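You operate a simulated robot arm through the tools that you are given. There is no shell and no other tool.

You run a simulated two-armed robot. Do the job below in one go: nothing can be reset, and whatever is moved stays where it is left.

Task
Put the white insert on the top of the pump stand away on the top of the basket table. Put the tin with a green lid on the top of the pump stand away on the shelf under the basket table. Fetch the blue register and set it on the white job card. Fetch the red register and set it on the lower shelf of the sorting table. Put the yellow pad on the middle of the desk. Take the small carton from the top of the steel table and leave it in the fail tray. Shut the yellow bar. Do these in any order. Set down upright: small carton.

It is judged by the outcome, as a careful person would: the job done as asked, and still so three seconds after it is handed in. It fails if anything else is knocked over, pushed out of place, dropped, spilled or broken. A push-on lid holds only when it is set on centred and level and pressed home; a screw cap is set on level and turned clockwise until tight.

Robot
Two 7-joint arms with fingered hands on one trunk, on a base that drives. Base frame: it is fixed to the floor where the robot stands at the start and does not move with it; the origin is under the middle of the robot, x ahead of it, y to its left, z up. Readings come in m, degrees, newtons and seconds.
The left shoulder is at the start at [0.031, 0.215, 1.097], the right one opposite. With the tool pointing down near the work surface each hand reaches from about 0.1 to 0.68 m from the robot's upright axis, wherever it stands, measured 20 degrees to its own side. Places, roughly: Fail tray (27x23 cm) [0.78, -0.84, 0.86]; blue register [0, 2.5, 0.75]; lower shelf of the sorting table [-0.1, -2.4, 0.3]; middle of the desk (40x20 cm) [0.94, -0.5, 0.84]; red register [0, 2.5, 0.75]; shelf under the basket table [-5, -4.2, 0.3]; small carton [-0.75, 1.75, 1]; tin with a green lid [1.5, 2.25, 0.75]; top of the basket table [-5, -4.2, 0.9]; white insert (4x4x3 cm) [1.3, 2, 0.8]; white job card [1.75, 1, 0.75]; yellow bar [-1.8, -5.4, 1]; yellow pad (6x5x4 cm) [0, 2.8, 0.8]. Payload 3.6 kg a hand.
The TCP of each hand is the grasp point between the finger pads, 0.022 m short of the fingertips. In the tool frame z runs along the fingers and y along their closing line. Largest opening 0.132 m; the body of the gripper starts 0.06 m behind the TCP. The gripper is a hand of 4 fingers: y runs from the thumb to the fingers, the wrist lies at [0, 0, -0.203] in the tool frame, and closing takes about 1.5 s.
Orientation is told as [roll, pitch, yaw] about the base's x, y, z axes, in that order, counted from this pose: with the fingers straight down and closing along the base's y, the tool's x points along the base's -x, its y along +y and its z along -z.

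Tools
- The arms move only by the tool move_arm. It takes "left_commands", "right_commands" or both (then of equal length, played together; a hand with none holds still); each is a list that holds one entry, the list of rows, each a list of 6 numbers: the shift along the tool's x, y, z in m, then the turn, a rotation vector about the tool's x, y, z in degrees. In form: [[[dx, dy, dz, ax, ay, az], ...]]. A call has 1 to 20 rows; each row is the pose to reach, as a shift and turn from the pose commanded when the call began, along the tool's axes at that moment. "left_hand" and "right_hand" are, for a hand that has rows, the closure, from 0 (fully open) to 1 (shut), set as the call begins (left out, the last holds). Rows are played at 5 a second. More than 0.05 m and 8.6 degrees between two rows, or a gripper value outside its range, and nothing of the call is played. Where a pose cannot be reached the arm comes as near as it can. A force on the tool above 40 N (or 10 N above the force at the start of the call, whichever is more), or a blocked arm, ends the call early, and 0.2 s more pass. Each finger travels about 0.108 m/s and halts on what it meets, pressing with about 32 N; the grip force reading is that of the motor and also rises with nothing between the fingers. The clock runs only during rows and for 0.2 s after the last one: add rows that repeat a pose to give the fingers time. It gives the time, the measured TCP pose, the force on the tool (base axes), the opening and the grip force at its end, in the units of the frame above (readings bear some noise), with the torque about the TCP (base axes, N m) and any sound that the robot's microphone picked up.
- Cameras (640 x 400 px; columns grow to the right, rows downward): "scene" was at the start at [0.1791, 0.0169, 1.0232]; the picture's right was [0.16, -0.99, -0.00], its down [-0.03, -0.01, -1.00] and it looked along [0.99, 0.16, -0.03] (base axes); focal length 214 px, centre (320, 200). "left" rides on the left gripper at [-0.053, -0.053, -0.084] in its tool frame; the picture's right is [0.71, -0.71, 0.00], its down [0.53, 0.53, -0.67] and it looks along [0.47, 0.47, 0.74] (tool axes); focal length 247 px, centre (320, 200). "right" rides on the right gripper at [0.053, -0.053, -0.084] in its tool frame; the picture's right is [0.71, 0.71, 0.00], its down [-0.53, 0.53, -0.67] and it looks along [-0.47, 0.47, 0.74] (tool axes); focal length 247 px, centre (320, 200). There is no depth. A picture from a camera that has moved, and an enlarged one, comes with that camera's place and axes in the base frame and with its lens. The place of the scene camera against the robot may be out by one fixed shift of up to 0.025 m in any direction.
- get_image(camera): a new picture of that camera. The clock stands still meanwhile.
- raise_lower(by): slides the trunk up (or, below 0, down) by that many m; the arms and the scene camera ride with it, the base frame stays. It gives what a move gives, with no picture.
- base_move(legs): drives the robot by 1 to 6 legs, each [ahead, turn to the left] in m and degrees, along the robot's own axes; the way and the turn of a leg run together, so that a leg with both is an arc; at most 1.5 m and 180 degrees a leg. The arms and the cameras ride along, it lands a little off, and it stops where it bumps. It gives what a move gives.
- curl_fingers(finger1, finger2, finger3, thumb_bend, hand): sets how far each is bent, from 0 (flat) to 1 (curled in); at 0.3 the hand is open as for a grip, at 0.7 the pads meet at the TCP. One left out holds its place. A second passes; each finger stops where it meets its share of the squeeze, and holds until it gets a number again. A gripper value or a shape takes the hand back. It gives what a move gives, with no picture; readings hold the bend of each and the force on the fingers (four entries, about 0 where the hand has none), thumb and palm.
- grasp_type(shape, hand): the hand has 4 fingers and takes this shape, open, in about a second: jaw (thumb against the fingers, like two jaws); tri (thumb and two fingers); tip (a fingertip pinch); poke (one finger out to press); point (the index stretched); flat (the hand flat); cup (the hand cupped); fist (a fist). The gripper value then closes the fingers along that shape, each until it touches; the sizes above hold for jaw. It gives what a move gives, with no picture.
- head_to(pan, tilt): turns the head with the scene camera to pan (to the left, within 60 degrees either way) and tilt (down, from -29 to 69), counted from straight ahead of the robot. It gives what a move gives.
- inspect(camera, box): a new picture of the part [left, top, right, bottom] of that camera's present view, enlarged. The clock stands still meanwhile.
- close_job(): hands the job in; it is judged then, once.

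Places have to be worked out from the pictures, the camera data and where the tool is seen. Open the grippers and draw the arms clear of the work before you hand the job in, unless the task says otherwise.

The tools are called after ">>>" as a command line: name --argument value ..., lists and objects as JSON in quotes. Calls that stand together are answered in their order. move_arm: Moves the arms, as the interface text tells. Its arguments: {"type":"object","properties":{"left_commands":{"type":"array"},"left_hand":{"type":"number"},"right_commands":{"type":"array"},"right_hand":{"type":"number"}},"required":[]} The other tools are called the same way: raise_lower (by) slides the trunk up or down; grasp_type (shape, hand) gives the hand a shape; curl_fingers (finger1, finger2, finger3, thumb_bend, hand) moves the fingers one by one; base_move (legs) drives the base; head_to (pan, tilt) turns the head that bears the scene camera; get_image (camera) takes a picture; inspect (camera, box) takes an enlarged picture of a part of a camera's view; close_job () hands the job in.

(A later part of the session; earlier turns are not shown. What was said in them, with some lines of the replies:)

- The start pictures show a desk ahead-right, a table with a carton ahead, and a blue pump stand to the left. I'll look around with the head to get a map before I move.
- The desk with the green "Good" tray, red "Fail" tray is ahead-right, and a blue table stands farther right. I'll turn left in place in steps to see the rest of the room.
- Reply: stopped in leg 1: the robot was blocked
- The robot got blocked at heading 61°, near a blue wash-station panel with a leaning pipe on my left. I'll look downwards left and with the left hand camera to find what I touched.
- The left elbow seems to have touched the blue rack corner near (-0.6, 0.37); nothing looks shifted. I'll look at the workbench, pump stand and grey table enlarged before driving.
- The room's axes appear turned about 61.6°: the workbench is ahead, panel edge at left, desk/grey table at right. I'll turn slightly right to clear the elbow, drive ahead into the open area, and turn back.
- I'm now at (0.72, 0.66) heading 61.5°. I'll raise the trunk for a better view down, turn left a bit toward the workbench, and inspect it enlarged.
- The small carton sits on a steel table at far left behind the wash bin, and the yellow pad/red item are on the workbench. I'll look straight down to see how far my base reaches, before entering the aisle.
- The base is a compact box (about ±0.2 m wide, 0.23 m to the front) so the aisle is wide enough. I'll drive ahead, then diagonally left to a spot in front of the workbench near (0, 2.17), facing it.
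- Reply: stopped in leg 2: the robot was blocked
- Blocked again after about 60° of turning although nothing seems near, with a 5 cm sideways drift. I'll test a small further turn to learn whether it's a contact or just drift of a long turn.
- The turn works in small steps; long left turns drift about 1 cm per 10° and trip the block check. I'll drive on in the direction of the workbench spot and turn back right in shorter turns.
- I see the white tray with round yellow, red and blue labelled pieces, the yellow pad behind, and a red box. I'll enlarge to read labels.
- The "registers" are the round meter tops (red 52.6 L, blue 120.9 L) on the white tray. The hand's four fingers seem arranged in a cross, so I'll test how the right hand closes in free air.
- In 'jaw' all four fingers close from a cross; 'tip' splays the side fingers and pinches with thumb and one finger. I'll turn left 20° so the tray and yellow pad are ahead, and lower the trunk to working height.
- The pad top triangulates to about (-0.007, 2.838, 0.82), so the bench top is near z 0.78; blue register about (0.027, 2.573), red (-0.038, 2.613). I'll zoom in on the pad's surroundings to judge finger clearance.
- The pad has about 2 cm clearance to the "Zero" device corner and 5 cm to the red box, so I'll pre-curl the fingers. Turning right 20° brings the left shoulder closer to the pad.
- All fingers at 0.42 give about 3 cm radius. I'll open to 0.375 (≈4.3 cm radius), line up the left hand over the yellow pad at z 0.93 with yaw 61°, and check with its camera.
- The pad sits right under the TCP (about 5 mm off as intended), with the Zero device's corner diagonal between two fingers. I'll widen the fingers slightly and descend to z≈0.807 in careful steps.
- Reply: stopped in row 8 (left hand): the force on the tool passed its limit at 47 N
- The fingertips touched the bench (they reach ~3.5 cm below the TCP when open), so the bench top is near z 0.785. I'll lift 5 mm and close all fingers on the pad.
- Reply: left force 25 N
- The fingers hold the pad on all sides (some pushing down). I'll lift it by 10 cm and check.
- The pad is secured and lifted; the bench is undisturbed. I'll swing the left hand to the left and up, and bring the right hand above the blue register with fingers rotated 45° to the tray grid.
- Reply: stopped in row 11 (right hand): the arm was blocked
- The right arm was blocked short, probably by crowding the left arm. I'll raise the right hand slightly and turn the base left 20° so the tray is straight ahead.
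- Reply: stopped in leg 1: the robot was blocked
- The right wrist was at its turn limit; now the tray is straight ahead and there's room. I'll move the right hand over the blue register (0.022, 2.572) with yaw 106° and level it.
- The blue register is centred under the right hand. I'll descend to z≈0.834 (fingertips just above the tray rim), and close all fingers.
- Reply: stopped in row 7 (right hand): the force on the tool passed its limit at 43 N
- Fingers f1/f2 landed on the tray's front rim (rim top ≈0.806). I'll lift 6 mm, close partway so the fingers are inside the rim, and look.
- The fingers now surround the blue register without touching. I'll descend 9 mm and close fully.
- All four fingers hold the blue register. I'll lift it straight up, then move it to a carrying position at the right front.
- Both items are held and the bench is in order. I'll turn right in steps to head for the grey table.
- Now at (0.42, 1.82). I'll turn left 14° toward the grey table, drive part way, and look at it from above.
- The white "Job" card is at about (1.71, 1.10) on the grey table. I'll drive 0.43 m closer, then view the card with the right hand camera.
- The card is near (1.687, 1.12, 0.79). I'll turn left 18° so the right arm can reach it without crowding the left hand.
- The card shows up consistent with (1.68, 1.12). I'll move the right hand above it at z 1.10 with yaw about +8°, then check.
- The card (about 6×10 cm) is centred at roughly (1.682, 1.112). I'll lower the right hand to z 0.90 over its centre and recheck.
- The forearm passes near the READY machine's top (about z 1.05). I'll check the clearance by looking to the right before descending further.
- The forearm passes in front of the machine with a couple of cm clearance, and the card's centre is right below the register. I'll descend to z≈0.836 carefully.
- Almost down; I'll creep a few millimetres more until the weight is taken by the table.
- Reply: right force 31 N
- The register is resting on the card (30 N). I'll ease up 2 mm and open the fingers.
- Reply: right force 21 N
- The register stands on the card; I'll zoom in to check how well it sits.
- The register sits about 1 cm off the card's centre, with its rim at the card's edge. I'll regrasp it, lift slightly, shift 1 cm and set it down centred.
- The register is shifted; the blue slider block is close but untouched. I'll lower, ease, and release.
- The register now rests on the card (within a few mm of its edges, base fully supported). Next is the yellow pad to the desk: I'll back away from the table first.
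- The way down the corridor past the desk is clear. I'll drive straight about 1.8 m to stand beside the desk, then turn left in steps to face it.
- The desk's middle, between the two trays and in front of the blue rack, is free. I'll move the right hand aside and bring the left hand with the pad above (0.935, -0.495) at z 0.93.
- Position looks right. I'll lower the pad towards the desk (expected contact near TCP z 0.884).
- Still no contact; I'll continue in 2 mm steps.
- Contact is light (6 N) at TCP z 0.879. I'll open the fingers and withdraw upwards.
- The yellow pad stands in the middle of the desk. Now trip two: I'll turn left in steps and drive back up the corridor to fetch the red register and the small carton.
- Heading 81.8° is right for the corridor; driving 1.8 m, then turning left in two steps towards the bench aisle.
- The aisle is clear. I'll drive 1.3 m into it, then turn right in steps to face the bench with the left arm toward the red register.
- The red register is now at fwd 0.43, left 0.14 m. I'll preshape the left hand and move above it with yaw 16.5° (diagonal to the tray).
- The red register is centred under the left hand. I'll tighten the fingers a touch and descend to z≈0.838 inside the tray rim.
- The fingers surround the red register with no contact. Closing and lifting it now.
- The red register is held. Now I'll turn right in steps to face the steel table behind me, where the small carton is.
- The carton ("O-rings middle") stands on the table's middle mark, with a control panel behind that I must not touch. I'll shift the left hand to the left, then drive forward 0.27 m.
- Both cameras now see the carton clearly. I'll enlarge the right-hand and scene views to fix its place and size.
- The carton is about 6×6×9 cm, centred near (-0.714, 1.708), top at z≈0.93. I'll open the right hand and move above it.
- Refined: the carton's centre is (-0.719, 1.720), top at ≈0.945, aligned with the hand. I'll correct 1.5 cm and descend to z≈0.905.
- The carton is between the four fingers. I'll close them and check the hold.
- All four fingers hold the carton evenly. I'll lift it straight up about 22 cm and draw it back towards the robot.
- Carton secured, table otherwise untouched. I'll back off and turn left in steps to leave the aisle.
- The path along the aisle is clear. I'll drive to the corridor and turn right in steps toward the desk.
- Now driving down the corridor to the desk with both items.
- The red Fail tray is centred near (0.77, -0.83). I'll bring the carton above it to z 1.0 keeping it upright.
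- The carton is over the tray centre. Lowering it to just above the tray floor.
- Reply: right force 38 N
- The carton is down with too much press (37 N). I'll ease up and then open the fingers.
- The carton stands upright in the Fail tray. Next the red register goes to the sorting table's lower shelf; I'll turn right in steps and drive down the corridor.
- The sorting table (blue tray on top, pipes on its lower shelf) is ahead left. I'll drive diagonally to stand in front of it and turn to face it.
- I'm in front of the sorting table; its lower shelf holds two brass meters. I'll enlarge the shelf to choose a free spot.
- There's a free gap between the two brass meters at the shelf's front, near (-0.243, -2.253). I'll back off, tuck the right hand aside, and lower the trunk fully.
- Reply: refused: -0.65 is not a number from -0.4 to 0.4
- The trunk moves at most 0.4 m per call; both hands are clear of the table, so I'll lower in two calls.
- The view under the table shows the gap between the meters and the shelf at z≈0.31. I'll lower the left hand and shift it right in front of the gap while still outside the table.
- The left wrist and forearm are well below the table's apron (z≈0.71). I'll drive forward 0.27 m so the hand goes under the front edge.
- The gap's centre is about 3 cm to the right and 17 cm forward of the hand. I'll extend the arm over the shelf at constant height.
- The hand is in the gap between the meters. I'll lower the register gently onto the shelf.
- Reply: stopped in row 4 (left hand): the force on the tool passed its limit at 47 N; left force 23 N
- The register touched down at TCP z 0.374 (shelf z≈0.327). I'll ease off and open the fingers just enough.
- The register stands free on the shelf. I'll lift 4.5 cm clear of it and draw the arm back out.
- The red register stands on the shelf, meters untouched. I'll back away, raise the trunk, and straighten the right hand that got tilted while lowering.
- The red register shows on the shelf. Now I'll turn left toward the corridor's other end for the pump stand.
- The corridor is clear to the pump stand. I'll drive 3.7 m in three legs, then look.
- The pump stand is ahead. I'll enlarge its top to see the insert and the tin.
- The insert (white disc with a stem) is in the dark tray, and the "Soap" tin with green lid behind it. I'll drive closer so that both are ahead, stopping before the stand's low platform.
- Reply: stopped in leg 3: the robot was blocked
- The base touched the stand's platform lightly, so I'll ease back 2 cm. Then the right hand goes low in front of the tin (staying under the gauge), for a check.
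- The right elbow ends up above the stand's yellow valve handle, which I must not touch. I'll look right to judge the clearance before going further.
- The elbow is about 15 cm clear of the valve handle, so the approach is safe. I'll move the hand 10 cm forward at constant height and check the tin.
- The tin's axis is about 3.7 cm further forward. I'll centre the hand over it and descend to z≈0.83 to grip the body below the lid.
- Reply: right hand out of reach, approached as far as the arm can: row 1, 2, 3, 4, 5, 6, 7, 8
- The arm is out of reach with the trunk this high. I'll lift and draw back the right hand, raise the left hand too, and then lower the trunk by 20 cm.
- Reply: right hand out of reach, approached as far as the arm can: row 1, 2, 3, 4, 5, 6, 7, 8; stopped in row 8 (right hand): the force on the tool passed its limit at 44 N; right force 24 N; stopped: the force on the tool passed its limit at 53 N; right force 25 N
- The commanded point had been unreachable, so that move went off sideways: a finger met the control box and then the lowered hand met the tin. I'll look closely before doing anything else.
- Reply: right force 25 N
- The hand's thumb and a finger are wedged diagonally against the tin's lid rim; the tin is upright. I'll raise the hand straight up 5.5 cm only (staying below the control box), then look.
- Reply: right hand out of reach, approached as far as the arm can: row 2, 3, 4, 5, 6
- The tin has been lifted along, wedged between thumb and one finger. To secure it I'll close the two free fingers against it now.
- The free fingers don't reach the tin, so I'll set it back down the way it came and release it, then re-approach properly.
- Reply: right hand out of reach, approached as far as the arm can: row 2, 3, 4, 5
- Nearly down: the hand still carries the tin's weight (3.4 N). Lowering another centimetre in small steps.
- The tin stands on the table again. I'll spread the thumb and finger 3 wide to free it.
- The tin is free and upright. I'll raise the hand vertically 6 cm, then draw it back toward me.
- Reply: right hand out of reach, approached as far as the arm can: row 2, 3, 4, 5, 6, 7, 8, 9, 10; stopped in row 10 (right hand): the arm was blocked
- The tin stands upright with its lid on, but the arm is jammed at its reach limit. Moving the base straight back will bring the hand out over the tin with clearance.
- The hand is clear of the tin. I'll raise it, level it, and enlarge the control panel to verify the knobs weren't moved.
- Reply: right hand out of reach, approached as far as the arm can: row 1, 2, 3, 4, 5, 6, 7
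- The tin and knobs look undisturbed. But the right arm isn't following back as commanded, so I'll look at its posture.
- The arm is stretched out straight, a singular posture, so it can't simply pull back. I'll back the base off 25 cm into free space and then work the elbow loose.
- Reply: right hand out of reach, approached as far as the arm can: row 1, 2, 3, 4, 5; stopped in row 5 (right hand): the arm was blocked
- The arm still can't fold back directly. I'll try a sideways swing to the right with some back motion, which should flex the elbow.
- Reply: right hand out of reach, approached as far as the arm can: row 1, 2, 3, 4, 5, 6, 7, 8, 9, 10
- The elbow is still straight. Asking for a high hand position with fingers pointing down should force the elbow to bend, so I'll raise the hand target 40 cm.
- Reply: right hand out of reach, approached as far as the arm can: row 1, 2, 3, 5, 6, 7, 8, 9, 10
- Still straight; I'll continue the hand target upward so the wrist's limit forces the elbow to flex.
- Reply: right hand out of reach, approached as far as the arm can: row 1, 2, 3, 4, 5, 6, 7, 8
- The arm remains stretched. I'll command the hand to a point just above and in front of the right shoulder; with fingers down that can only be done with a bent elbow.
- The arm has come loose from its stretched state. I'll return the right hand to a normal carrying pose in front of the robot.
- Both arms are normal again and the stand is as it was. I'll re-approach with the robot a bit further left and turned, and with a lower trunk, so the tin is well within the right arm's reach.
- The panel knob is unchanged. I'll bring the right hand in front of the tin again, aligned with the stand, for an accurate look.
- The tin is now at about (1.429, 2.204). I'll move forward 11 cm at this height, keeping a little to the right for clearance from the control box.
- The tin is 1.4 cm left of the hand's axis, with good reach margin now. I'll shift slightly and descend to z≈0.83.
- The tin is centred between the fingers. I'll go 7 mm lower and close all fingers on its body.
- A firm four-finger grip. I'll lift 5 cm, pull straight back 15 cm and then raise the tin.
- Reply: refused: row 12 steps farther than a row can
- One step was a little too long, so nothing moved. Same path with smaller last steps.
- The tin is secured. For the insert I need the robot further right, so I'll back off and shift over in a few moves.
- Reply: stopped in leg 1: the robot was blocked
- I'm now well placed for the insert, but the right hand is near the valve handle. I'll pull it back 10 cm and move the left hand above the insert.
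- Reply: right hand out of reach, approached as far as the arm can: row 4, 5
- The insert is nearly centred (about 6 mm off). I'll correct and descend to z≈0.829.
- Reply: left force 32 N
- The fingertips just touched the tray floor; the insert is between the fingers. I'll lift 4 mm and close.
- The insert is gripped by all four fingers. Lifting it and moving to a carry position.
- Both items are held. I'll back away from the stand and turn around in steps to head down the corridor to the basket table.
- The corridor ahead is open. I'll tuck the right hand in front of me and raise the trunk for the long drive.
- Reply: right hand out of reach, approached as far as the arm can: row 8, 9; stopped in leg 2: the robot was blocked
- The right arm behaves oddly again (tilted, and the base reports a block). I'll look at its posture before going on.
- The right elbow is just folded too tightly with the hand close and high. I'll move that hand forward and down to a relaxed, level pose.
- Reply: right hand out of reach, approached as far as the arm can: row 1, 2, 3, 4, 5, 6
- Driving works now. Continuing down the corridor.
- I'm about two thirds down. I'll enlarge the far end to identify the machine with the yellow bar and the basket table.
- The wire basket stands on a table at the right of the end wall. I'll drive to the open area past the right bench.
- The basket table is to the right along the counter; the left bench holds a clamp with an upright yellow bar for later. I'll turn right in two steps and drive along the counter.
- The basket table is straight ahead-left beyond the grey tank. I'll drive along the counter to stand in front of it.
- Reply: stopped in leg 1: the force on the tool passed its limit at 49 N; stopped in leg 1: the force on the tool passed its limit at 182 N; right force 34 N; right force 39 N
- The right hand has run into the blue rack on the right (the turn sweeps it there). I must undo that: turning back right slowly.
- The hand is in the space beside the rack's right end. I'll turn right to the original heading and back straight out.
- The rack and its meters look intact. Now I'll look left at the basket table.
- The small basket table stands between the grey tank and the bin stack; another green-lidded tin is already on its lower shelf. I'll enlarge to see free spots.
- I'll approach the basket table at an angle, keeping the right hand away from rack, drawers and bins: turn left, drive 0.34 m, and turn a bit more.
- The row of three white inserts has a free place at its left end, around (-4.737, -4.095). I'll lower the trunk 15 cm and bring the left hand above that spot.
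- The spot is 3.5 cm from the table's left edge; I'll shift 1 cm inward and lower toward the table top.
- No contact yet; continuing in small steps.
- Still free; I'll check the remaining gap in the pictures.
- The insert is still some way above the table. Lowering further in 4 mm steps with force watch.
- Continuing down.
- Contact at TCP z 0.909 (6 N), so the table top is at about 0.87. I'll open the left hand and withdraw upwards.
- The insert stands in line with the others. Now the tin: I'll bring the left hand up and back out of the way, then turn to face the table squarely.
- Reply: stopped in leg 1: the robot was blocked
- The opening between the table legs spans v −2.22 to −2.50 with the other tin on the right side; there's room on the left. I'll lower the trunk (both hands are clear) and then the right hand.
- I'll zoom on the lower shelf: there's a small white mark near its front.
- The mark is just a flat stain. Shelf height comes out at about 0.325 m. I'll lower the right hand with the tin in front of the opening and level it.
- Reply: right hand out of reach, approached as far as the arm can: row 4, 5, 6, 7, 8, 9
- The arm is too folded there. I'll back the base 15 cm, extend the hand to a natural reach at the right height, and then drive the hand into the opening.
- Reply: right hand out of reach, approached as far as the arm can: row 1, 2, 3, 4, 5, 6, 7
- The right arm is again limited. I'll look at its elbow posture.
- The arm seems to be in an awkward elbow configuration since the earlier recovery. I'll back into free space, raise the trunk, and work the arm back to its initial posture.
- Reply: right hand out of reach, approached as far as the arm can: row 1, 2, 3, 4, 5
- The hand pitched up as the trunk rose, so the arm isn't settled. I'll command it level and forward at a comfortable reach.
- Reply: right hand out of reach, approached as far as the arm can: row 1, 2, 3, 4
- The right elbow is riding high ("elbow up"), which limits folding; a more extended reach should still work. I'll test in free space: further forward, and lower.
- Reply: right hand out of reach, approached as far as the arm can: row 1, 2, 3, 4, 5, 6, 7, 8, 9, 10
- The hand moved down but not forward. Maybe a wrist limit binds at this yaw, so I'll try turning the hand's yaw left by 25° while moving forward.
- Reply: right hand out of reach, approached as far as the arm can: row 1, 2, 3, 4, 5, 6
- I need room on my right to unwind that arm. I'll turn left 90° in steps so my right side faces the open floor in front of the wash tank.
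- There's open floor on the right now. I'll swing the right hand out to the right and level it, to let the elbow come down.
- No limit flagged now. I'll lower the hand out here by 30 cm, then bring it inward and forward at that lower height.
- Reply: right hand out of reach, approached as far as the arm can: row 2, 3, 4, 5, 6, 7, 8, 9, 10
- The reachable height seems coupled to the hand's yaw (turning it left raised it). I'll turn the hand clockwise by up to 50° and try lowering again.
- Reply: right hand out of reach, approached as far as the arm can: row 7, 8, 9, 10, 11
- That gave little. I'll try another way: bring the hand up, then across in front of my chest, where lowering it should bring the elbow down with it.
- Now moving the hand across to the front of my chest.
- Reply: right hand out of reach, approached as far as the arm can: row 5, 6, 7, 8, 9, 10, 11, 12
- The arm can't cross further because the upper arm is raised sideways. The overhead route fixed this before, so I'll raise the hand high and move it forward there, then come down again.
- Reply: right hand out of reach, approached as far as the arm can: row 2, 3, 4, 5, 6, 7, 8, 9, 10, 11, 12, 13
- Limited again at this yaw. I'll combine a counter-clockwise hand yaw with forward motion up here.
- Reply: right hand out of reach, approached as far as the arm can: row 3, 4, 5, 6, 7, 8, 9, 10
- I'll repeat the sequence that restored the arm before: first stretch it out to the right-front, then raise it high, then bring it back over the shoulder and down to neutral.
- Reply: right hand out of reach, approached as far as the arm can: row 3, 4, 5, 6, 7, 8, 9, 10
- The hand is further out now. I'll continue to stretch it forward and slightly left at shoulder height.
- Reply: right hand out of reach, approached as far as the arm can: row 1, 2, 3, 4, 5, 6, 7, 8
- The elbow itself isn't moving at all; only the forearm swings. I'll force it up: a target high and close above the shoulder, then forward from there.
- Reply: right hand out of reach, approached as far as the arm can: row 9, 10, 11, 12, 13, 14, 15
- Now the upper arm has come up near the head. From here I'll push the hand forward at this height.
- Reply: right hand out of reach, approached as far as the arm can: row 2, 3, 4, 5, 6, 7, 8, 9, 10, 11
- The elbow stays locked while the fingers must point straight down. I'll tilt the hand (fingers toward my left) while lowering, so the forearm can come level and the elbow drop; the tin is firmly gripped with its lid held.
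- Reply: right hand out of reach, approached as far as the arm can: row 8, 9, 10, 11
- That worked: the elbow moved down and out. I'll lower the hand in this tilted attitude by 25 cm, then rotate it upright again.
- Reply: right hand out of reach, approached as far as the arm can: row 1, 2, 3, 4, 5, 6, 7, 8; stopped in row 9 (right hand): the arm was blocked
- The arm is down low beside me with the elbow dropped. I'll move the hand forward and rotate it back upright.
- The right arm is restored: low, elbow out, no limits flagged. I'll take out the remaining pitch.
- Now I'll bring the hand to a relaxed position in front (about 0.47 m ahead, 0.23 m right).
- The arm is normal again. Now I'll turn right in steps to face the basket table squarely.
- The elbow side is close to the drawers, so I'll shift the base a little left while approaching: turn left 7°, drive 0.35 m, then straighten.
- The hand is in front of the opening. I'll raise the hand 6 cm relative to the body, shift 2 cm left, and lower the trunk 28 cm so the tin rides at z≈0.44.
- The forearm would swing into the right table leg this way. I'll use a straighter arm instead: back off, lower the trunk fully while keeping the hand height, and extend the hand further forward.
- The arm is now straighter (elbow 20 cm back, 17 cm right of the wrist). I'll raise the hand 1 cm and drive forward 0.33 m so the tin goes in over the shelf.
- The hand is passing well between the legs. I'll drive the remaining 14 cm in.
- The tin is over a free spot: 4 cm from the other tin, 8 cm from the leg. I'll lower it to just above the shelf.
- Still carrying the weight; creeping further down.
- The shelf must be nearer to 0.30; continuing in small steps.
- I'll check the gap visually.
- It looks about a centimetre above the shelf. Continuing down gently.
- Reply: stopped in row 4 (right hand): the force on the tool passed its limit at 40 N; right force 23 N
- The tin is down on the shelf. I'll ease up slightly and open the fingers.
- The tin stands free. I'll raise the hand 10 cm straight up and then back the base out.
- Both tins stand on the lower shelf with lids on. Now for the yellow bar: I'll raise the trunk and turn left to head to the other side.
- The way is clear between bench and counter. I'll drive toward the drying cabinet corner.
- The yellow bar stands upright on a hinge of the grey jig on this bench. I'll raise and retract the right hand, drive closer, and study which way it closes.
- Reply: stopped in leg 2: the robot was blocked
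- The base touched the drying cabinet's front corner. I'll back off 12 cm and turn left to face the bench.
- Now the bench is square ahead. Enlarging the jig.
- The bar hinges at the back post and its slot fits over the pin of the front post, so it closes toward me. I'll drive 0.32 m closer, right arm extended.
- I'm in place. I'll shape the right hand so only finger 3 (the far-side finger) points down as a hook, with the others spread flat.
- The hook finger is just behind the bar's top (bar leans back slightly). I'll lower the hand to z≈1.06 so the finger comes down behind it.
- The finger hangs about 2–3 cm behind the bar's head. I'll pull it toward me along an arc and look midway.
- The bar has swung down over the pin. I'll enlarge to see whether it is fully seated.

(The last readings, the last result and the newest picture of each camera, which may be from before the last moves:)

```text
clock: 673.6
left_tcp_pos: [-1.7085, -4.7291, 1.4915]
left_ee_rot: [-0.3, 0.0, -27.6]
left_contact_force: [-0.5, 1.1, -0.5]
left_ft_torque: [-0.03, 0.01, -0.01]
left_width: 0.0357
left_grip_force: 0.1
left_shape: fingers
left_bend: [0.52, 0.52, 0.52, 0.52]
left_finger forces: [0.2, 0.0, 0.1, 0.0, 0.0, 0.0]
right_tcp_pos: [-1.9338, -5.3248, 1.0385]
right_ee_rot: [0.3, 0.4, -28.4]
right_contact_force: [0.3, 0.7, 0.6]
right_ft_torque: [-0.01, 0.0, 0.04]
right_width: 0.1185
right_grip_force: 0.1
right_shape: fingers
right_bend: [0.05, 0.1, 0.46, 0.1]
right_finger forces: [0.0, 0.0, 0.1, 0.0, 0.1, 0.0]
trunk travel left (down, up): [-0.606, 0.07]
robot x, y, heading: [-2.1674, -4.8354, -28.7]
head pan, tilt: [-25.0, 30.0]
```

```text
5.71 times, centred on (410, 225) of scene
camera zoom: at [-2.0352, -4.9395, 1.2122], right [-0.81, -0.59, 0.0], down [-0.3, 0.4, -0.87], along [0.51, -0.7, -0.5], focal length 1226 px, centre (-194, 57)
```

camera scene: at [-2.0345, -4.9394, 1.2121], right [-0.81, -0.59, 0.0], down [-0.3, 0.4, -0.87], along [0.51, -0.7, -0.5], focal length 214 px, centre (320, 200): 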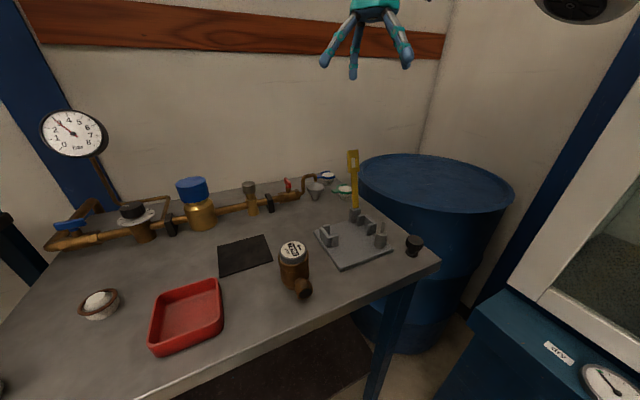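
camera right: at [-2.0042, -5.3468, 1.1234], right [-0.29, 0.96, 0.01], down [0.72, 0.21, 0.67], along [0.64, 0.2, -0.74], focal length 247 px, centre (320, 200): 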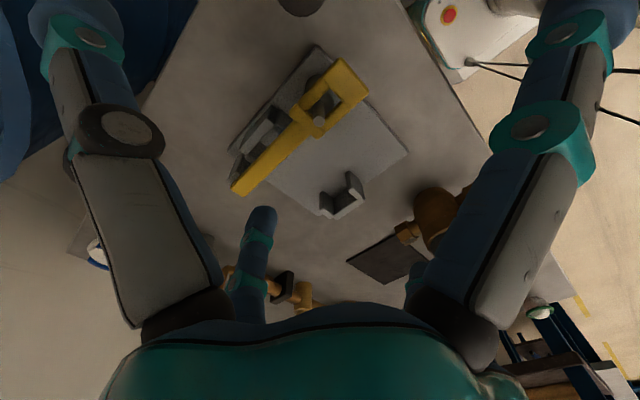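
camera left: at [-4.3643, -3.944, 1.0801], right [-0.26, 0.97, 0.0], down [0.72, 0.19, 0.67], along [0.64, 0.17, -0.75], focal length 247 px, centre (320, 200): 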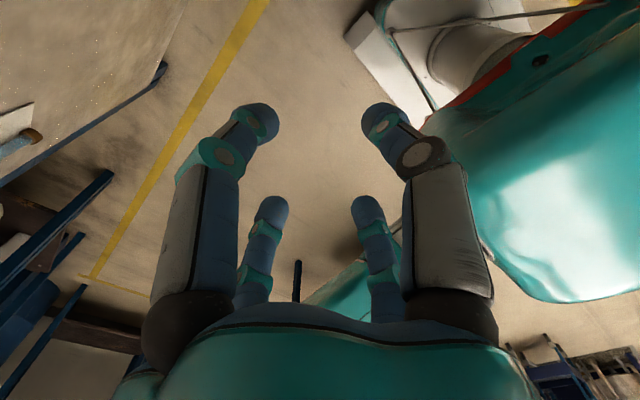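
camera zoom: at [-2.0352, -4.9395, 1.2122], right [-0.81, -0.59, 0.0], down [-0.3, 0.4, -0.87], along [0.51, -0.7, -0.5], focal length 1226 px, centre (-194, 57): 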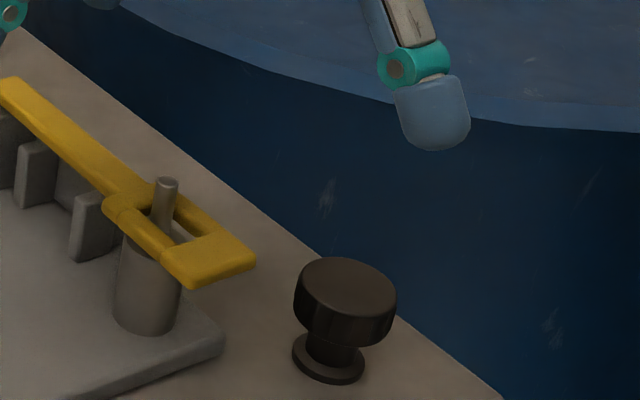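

The bar lies shut with the pin through its slot. I'll give it one gentle downward press at mid-length to make sure it is fully home.

>>> move_arm --right_commands '[[[0, 0, 0.015, 0, 0, 0], [0, 0, 0.03, 0, 0, 0], [0, 0, 0.042, 0, 0, 0], [0, 0, 0.05, 0, 0, 0], [0, 0, 0.05, 0, 0, 0]]]'

>>> move_arm --right_commands '[[[0, 0, 0.003, 0, 0, 0], [0, 0, 0.006, 0, 0, 0], [0, 0, 0.009, 0, 0, 0]]]'

```text
clock: 674.8
left_tcp_pos: [-1.7092, -4.7285, 1.4906]
left_ee_rot: [-0.3, 0.0, -27.6]
left_contact_force: [0.8, 0.5, 0.4]
left_ft_torque: [-0.03, 0.03, -0.02]
left_width: 0.0358
left_grip_force: 0.1
left_shape: fingers
left_bend: [0.52, 0.52, 0.52, 0.52]
left_finger forces: [0.0, 0.1, 0.0, 0.0, 0.1, 0.1]
right_tcp_pos: [-1.933, -5.3246, 0.9897]
right_ee_rot: [0.3, 0.4, -28.4]
right_contact_force: [-0.6, -0.9, -0.2]
right_ft_torque: [0.0, 0.0, -0.02]
right_width: 0.1187
right_grip_force: 0.1
right_shape: fingers
right_bend: [0.05, 0.1, 0.46, 0.1]
right_finger forces: [0.0, 0.1, 0.1, 0.1, 0.1, 0.0]
trunk travel left (down, up): [-0.606, 0.07]
robot x, y, heading: [-2.1622, -4.8314, -28.9]
head pan, tilt: [-25.0, 30.0]
```

```text
clock: 675.6
left_tcp_pos: [-1.7089, -4.7294, 1.4905]
left_ee_rot: [-0.3, -0.1, -27.6]
left_contact_force: [-0.6, 0.1, -0.2]
left_ft_torque: [0.01, 0.0, 0.0]
left_width: 0.0354
left_grip_force: 0.0
left_shape: fingers
left_bend: [0.52, 0.52, 0.52, 0.52]
left_finger forces: [0.0, 0.0, 0.0, 0.1, 0.0, 0.0]
right_tcp_pos: [-1.933, -5.3253, 0.9804]
right_ee_rot: [0.3, 0.4, -28.4]
right_contact_force: [-0.3, 0.5, 0.0]
right_ft_torque: [0.0, 0.0, 0.0]
right_width: 0.1185
right_grip_force: 0.0
right_shape: fingers
right_bend: [0.05, 0.1, 0.46, 0.1]
right_finger forces: [0.1, 0.0, 0.0, 0.0, 0.1, 0.0]
trunk travel left (down, up): [-0.606, 0.07]
robot x, y, heading: [-2.1699, -4.8319, -28.6]
head pan, tilt: [-25.0, 30.0]
```

>>> move_arm --right_commands '[[[0, 0, 0.004, 0, 0, 0], [0, 0, 0.008, 0, 0, 0], [0, 0, 0.012, 0, 0, 0]]]'

>>> get_image --camera "scene"

```text
clock: 676.4
left_tcp_pos: [-1.711, -4.7262, 1.4903]
left_ee_rot: [-0.4, -0.1, -27.5]
left_contact_force: [0.5, -0.5, -0.7]
left_ft_torque: [0.01, -0.03, -0.01]
left_width: 0.0358
left_grip_force: 0.0
left_shape: fingers
left_bend: [0.52, 0.52, 0.52, 0.52]
left_finger forces: [0.1, 0.1, 0.0, 0.0, 0.0, 0.1]
right_tcp_pos: [-1.9344, -5.325, 0.9712]
right_ee_rot: [0.3, -0.1, -28.3]
right_contact_force: [-3.2, -3.2, 20.9]
right_ft_torque: [-0.57, -0.81, -0.21]
right_width: 0.1183
right_grip_force: 10.3
right_shape: fingers
right_bend: [0.05, 0.1, 0.45, 0.1]
right_finger forces: [0.0, 0.0, 20.8, 0.0, 0.0, 0.1]
trunk travel left (down, up): [-0.606, 0.07]
robot x, y, heading: [-2.1619, -4.8319, -28.8]
head pan, tilt: [-25.0, 30.0]
```

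```text
taken
camera scene: at [-2.0367, -4.9381, 1.2127], right [-0.81, -0.59, 0.0], down [-0.29, 0.4, -0.87], along [0.51, -0.7, -0.5], focal length 214 px, centre (320, 200)
```

scene: 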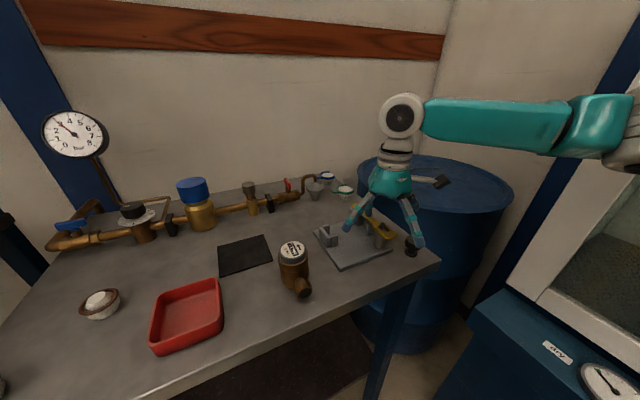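

The bar took 21 N of press without moving, so it is home. I'll lift the hand straight up and back away from the bench.

>>> move_arm --right_commands '[[[0, 0, -0.02, 0, 0, 0], [0, 0, -0.05, 0, 0, 0], [0, 0, -0.09, 0, 0, 0], [0, 0, -0.13, 0, 0, 0], [0, 0, -0.17, 0, 0, 0], [0, 0, -0.21, 0, 0, 0], [0, 0, -0.25, 0, 0, 0]]]'

>>> inspect --camera "scene" --box '[290, 150, 450, 280]'

>>> base_move --legs '[[-0.4, 0]]'

>>> get_image --camera "scene"

```text
clock: 678.0
left_tcp_pos: [-1.7085, -4.7274, 1.491]
left_ee_rot: [-0.4, 0.0, -27.6]
left_contact_force: [-0.2, -0.9, -0.1]
left_ft_torque: [0.0, -0.01, -0.01]
left_width: 0.0359
left_grip_force: 0.0
left_shape: fingers
left_bend: [0.52, 0.52, 0.52, 0.52]
left_finger forces: [0.0, 0.1, 0.1, 0.1, 0.1, 0.0]
right_tcp_pos: [-1.9326, -5.3241, 1.2207]
right_ee_rot: [0.4, 0.5, -28.4]
right_contact_force: [0.1, -0.2, 0.1]
right_ft_torque: [0.02, 0.0, 0.0]
right_width: 0.1186
right_grip_force: 0.0
right_shape: fingers
right_bend: [0.05, 0.1, 0.46, 0.1]
right_finger forces: [0.0, 0.0, 0.0, 0.0, 0.1, 0.0]
trunk travel left (down, up): [-0.606, 0.07]
robot x, y, heading: [-2.1679, -4.8319, -28.8]
head pan, tilt: [-25.0, 30.0]
```

```text
3.08 times, centred on (370, 215) of scene
camera zoom: at [-2.0348, -4.9392, 1.2122], right [-0.81, -0.59, 0.0], down [-0.3, 0.4, -0.87], along [0.51, -0.7, -0.5], focal length 660 px, centre (166, 154)
```

zoom: 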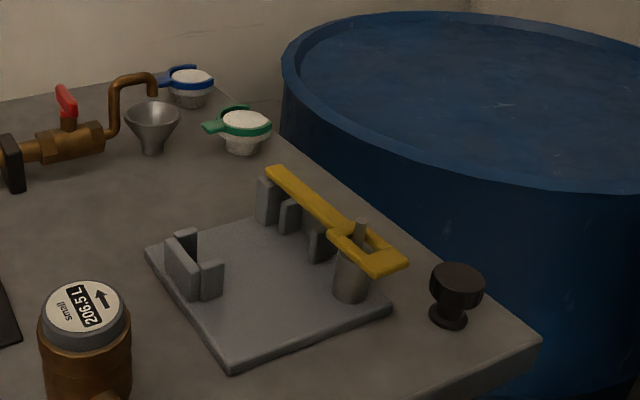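

```text
clock: 680.4
left_tcp_pos: [-2.0534, -4.5427, 1.4905]
left_ee_rot: [-0.2, 0.0, -28.1]
left_contact_force: [0.2, 0.3, 0.3]
left_ft_torque: [-0.02, -0.01, 0.01]
left_width: 0.0357
left_grip_force: 0.1
left_shape: fingers
left_bend: [0.52, 0.52, 0.52, 0.52]
left_finger forces: [0.0, 0.1, 0.0, 0.0, 0.0, 0.0]
right_tcp_pos: [-2.283, -5.1374, 1.2195]
right_ee_rot: [0.2, 0.4, -28.9]
right_contact_force: [-0.5, -0.3, 0.3]
right_ft_torque: [0.01, -0.01, 0.02]
right_width: 0.1185
right_grip_force: 0.0
right_shape: fingers
right_bend: [0.05, 0.1, 0.46, 0.1]
right_finger forces: [0.0, 0.0, 0.0, 0.1, 0.0, 0.0]
trunk travel left (down, up): [-0.606, 0.07]
robot x, y, heading: [-2.5152, -4.6396, -29.5]
head pan, tilt: [-25.0, 30.0]
```

```text
taken
camera scene: at [-2.3811, -4.7495, 1.2122], right [-0.81, -0.58, 0.0], down [-0.29, 0.41, -0.87], along [0.5, -0.7, -0.5], focal length 214 px, centre (320, 200)
```

scene: 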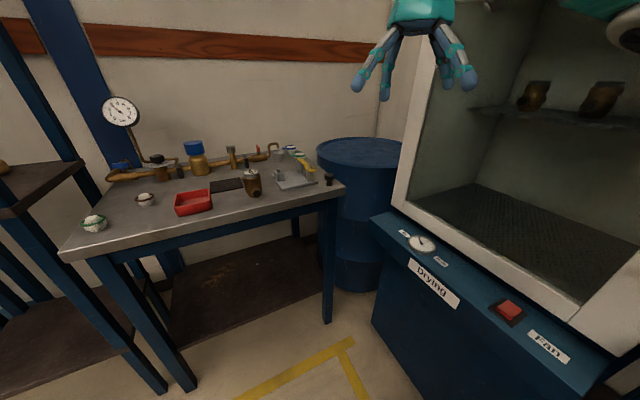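

The bar is shut and everything on the bench is in place. All seven jobs are done; I'll back off a bit more and open both hands.

>>> base_move --legs '[[-0.3, 0]]'

>>> grasp_type --shape "jaw" --hand "right"

>>> grasp_type --shape "jaw" --hand "left"

>>> head_to --pan 0 --tilt 15

>>> get_image --camera "scene"

```text
clock: 682.5
left_tcp_pos: [-2.3169, -4.3962, 1.4914]
left_ee_rot: [-0.2, 0.0, -28.4]
left_contact_force: [-0.5, 0.7, -0.2]
left_ft_torque: [0.01, 0.01, 0.0]
left_width: 0.0361
left_grip_force: 0.0
left_shape: fingers
left_bend: [0.52, 0.52, 0.52, 0.52]
left_finger forces: [0.1, 0.0, 0.0, 0.0, 0.0, 0.1]
right_tcp_pos: [-2.5468, -4.989, 1.2198]
right_ee_rot: [0.3, 0.5, -29.0]
right_contact_force: [0.0, -0.7, 0.6]
right_ft_torque: [0.02, -0.02, -0.04]
right_width: 0.1184
right_grip_force: 0.2
right_shape: fingers
right_bend: [0.05, 0.1, 0.46, 0.1]
right_finger forces: [0.0, 0.1, 0.1, 0.0, 0.0, 0.0]
trunk travel left (down, up): [-0.606, 0.07]
robot x, y, heading: [-2.7741, -4.4944, -29.8]
head pan, tilt: [-25.0, 30.0]
```

```text
clock: 683.4
left_tcp_pos: [-2.3154, -4.3961, 1.492]
left_ee_rot: [-0.3, 0.0, -28.4]
left_contact_force: [0.0, 0.1, 0.2]
left_ft_torque: [0.0, 0.05, -0.03]
left_width: 0.0357
left_grip_force: 0.0
left_shape: fingers
left_bend: [0.52, 0.52, 0.52, 0.52]
left_finger forces: [0.0, 0.1, 0.0, 0.0, 0.0, 0.1]
right_tcp_pos: [-2.5467, -4.9898, 1.219]
right_ee_rot: [0.3, 0.4, -29.1]
right_contact_force: [-0.6, -0.1, -0.1]
right_ft_torque: [-0.01, 0.0, 0.0]
right_width: 0.132
right_grip_force: 0.1
right_shape: jaw
right_bend: [0.3, 0.3, 0.3, 0.3]
right_finger forces: [0.1, 0.0, 0.0, 0.0, 0.0, 0.0]
trunk travel left (down, up): [-0.606, 0.07]
robot x, y, heading: [-2.7742, -4.4918, -29.5]
head pan, tilt: [-25.0, 30.0]
```

```text
clock: 684.3
left_tcp_pos: [-2.316, -4.3962, 1.4914]
left_ee_rot: [-0.3, 0.0, -28.5]
left_contact_force: [-0.8, 0.5, 0.8]
left_ft_torque: [-0.03, -0.01, -0.02]
left_width: 0.132
left_grip_force: 0.1
left_shape: jaw
left_bend: [0.3, 0.3, 0.3, 0.3]
left_finger forces: [0.1, 0.0, 0.0, 0.1, 0.0, 0.1]
right_tcp_pos: [-2.5476, -4.9891, 1.2194]
right_ee_rot: [0.3, 0.4, -29.0]
right_contact_force: [-0.2, -0.2, -1.0]
right_ft_torque: [0.03, 0.0, -0.01]
right_width: 0.1319
right_grip_force: 0.0
right_shape: jaw
right_bend: [0.3, 0.3, 0.3, 0.3]
right_finger forces: [0.1, 0.0, 0.0, 0.0, 0.0, 0.0]
trunk travel left (down, up): [-0.606, 0.07]
robot x, y, heading: [-2.7759, -4.4895, -29.5]
head pan, tilt: [-25.0, 30.0]
```

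```text
clock: 685.2
left_tcp_pos: [-2.3154, -4.3961, 1.4921]
left_ee_rot: [-0.5, 0.0, -28.3]
left_contact_force: [-0.2, -0.2, 0.5]
left_ft_torque: [0.02, 0.03, 0.0]
left_width: 0.1315
left_grip_force: 0.0
left_shape: jaw
left_bend: [0.3, 0.3, 0.3, 0.3]
left_finger forces: [0.0, 0.0, 0.1, 0.1, 0.0, 0.0]
right_tcp_pos: [-2.5468, -4.9905, 1.2191]
right_ee_rot: [0.3, 0.4, -29.1]
right_contact_force: [0.3, 0.7, -0.1]
right_ft_torque: [0.0, 0.01, 0.01]
right_width: 0.132
right_grip_force: 0.2
right_shape: jaw
right_bend: [0.3, 0.3, 0.3, 0.3]
right_finger forces: [0.0, 0.0, 0.0, 0.0, 0.0, 0.1]
trunk travel left (down, up): [-0.606, 0.07]
robot x, y, heading: [-2.7742, -4.4953, -29.7]
head pan, tilt: [0.0, 15.0]
```

```text
taken
camera scene: at [-2.6157, -4.5742, 1.2363], right [-0.49, -0.87, 0.0], down [-0.23, 0.13, -0.97], along [0.84, -0.48, -0.26], focal length 214 px, centre (320, 200)
```

scene: 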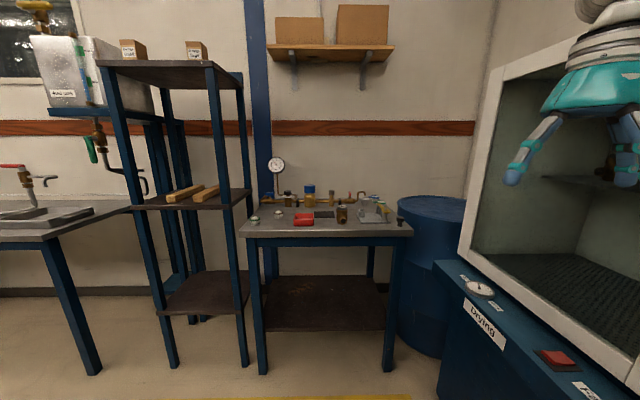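

Both hands are open and clear, the bar is shut, and everything was seen in place after it was set down. I'll hand the job in.

>>> close_job

```text
The job is handed in.
```

I did all seven tasks and handed the job in. I did not go back to re-check the earlier items before handing in.

| Item | Where it is now |
|---|---|
| White insert | On top of the basket table, at the left end of the row of inserts already there |
| Tin with the green lid | On the shelf under the basket table, beside the other tin, lid on |
| Blue register | On the white job card, about 8 mm off centre; one edge lines up with the card's edge |
| Red register | On the lower shelf of the sorting table, between the two brass meters |
| Yellow pad | In the middle of the desk |
| Small carton | Upright in the fail tray |
| Yellow bar | Down over its pin; I pressed it with about 20 N and it didn't move |

I also touched some things I should not have:

- **Metal rack with brass meters:** while turning near the basket table, the right hand hit this rack with a peak of 182 N. The rack and its meters looked undisturbed in the picture I took afterwards.
- **Pump stand:** a finger touched the control box with a stop at 44 N, and the hand wedged against the tin and lifted it a few centimetres before I set it back and gripped it properly. The knobs looked unchanged.
- **Tin tilted:** I tipped the tin about 56° while freeing the right arm. The lid stayed on.
- **Other contacts:** I probably brushed the blue rack by the wash station at the start, the beige speed box beside the job card, and the drying cabinet. I saw no movement in any of them.
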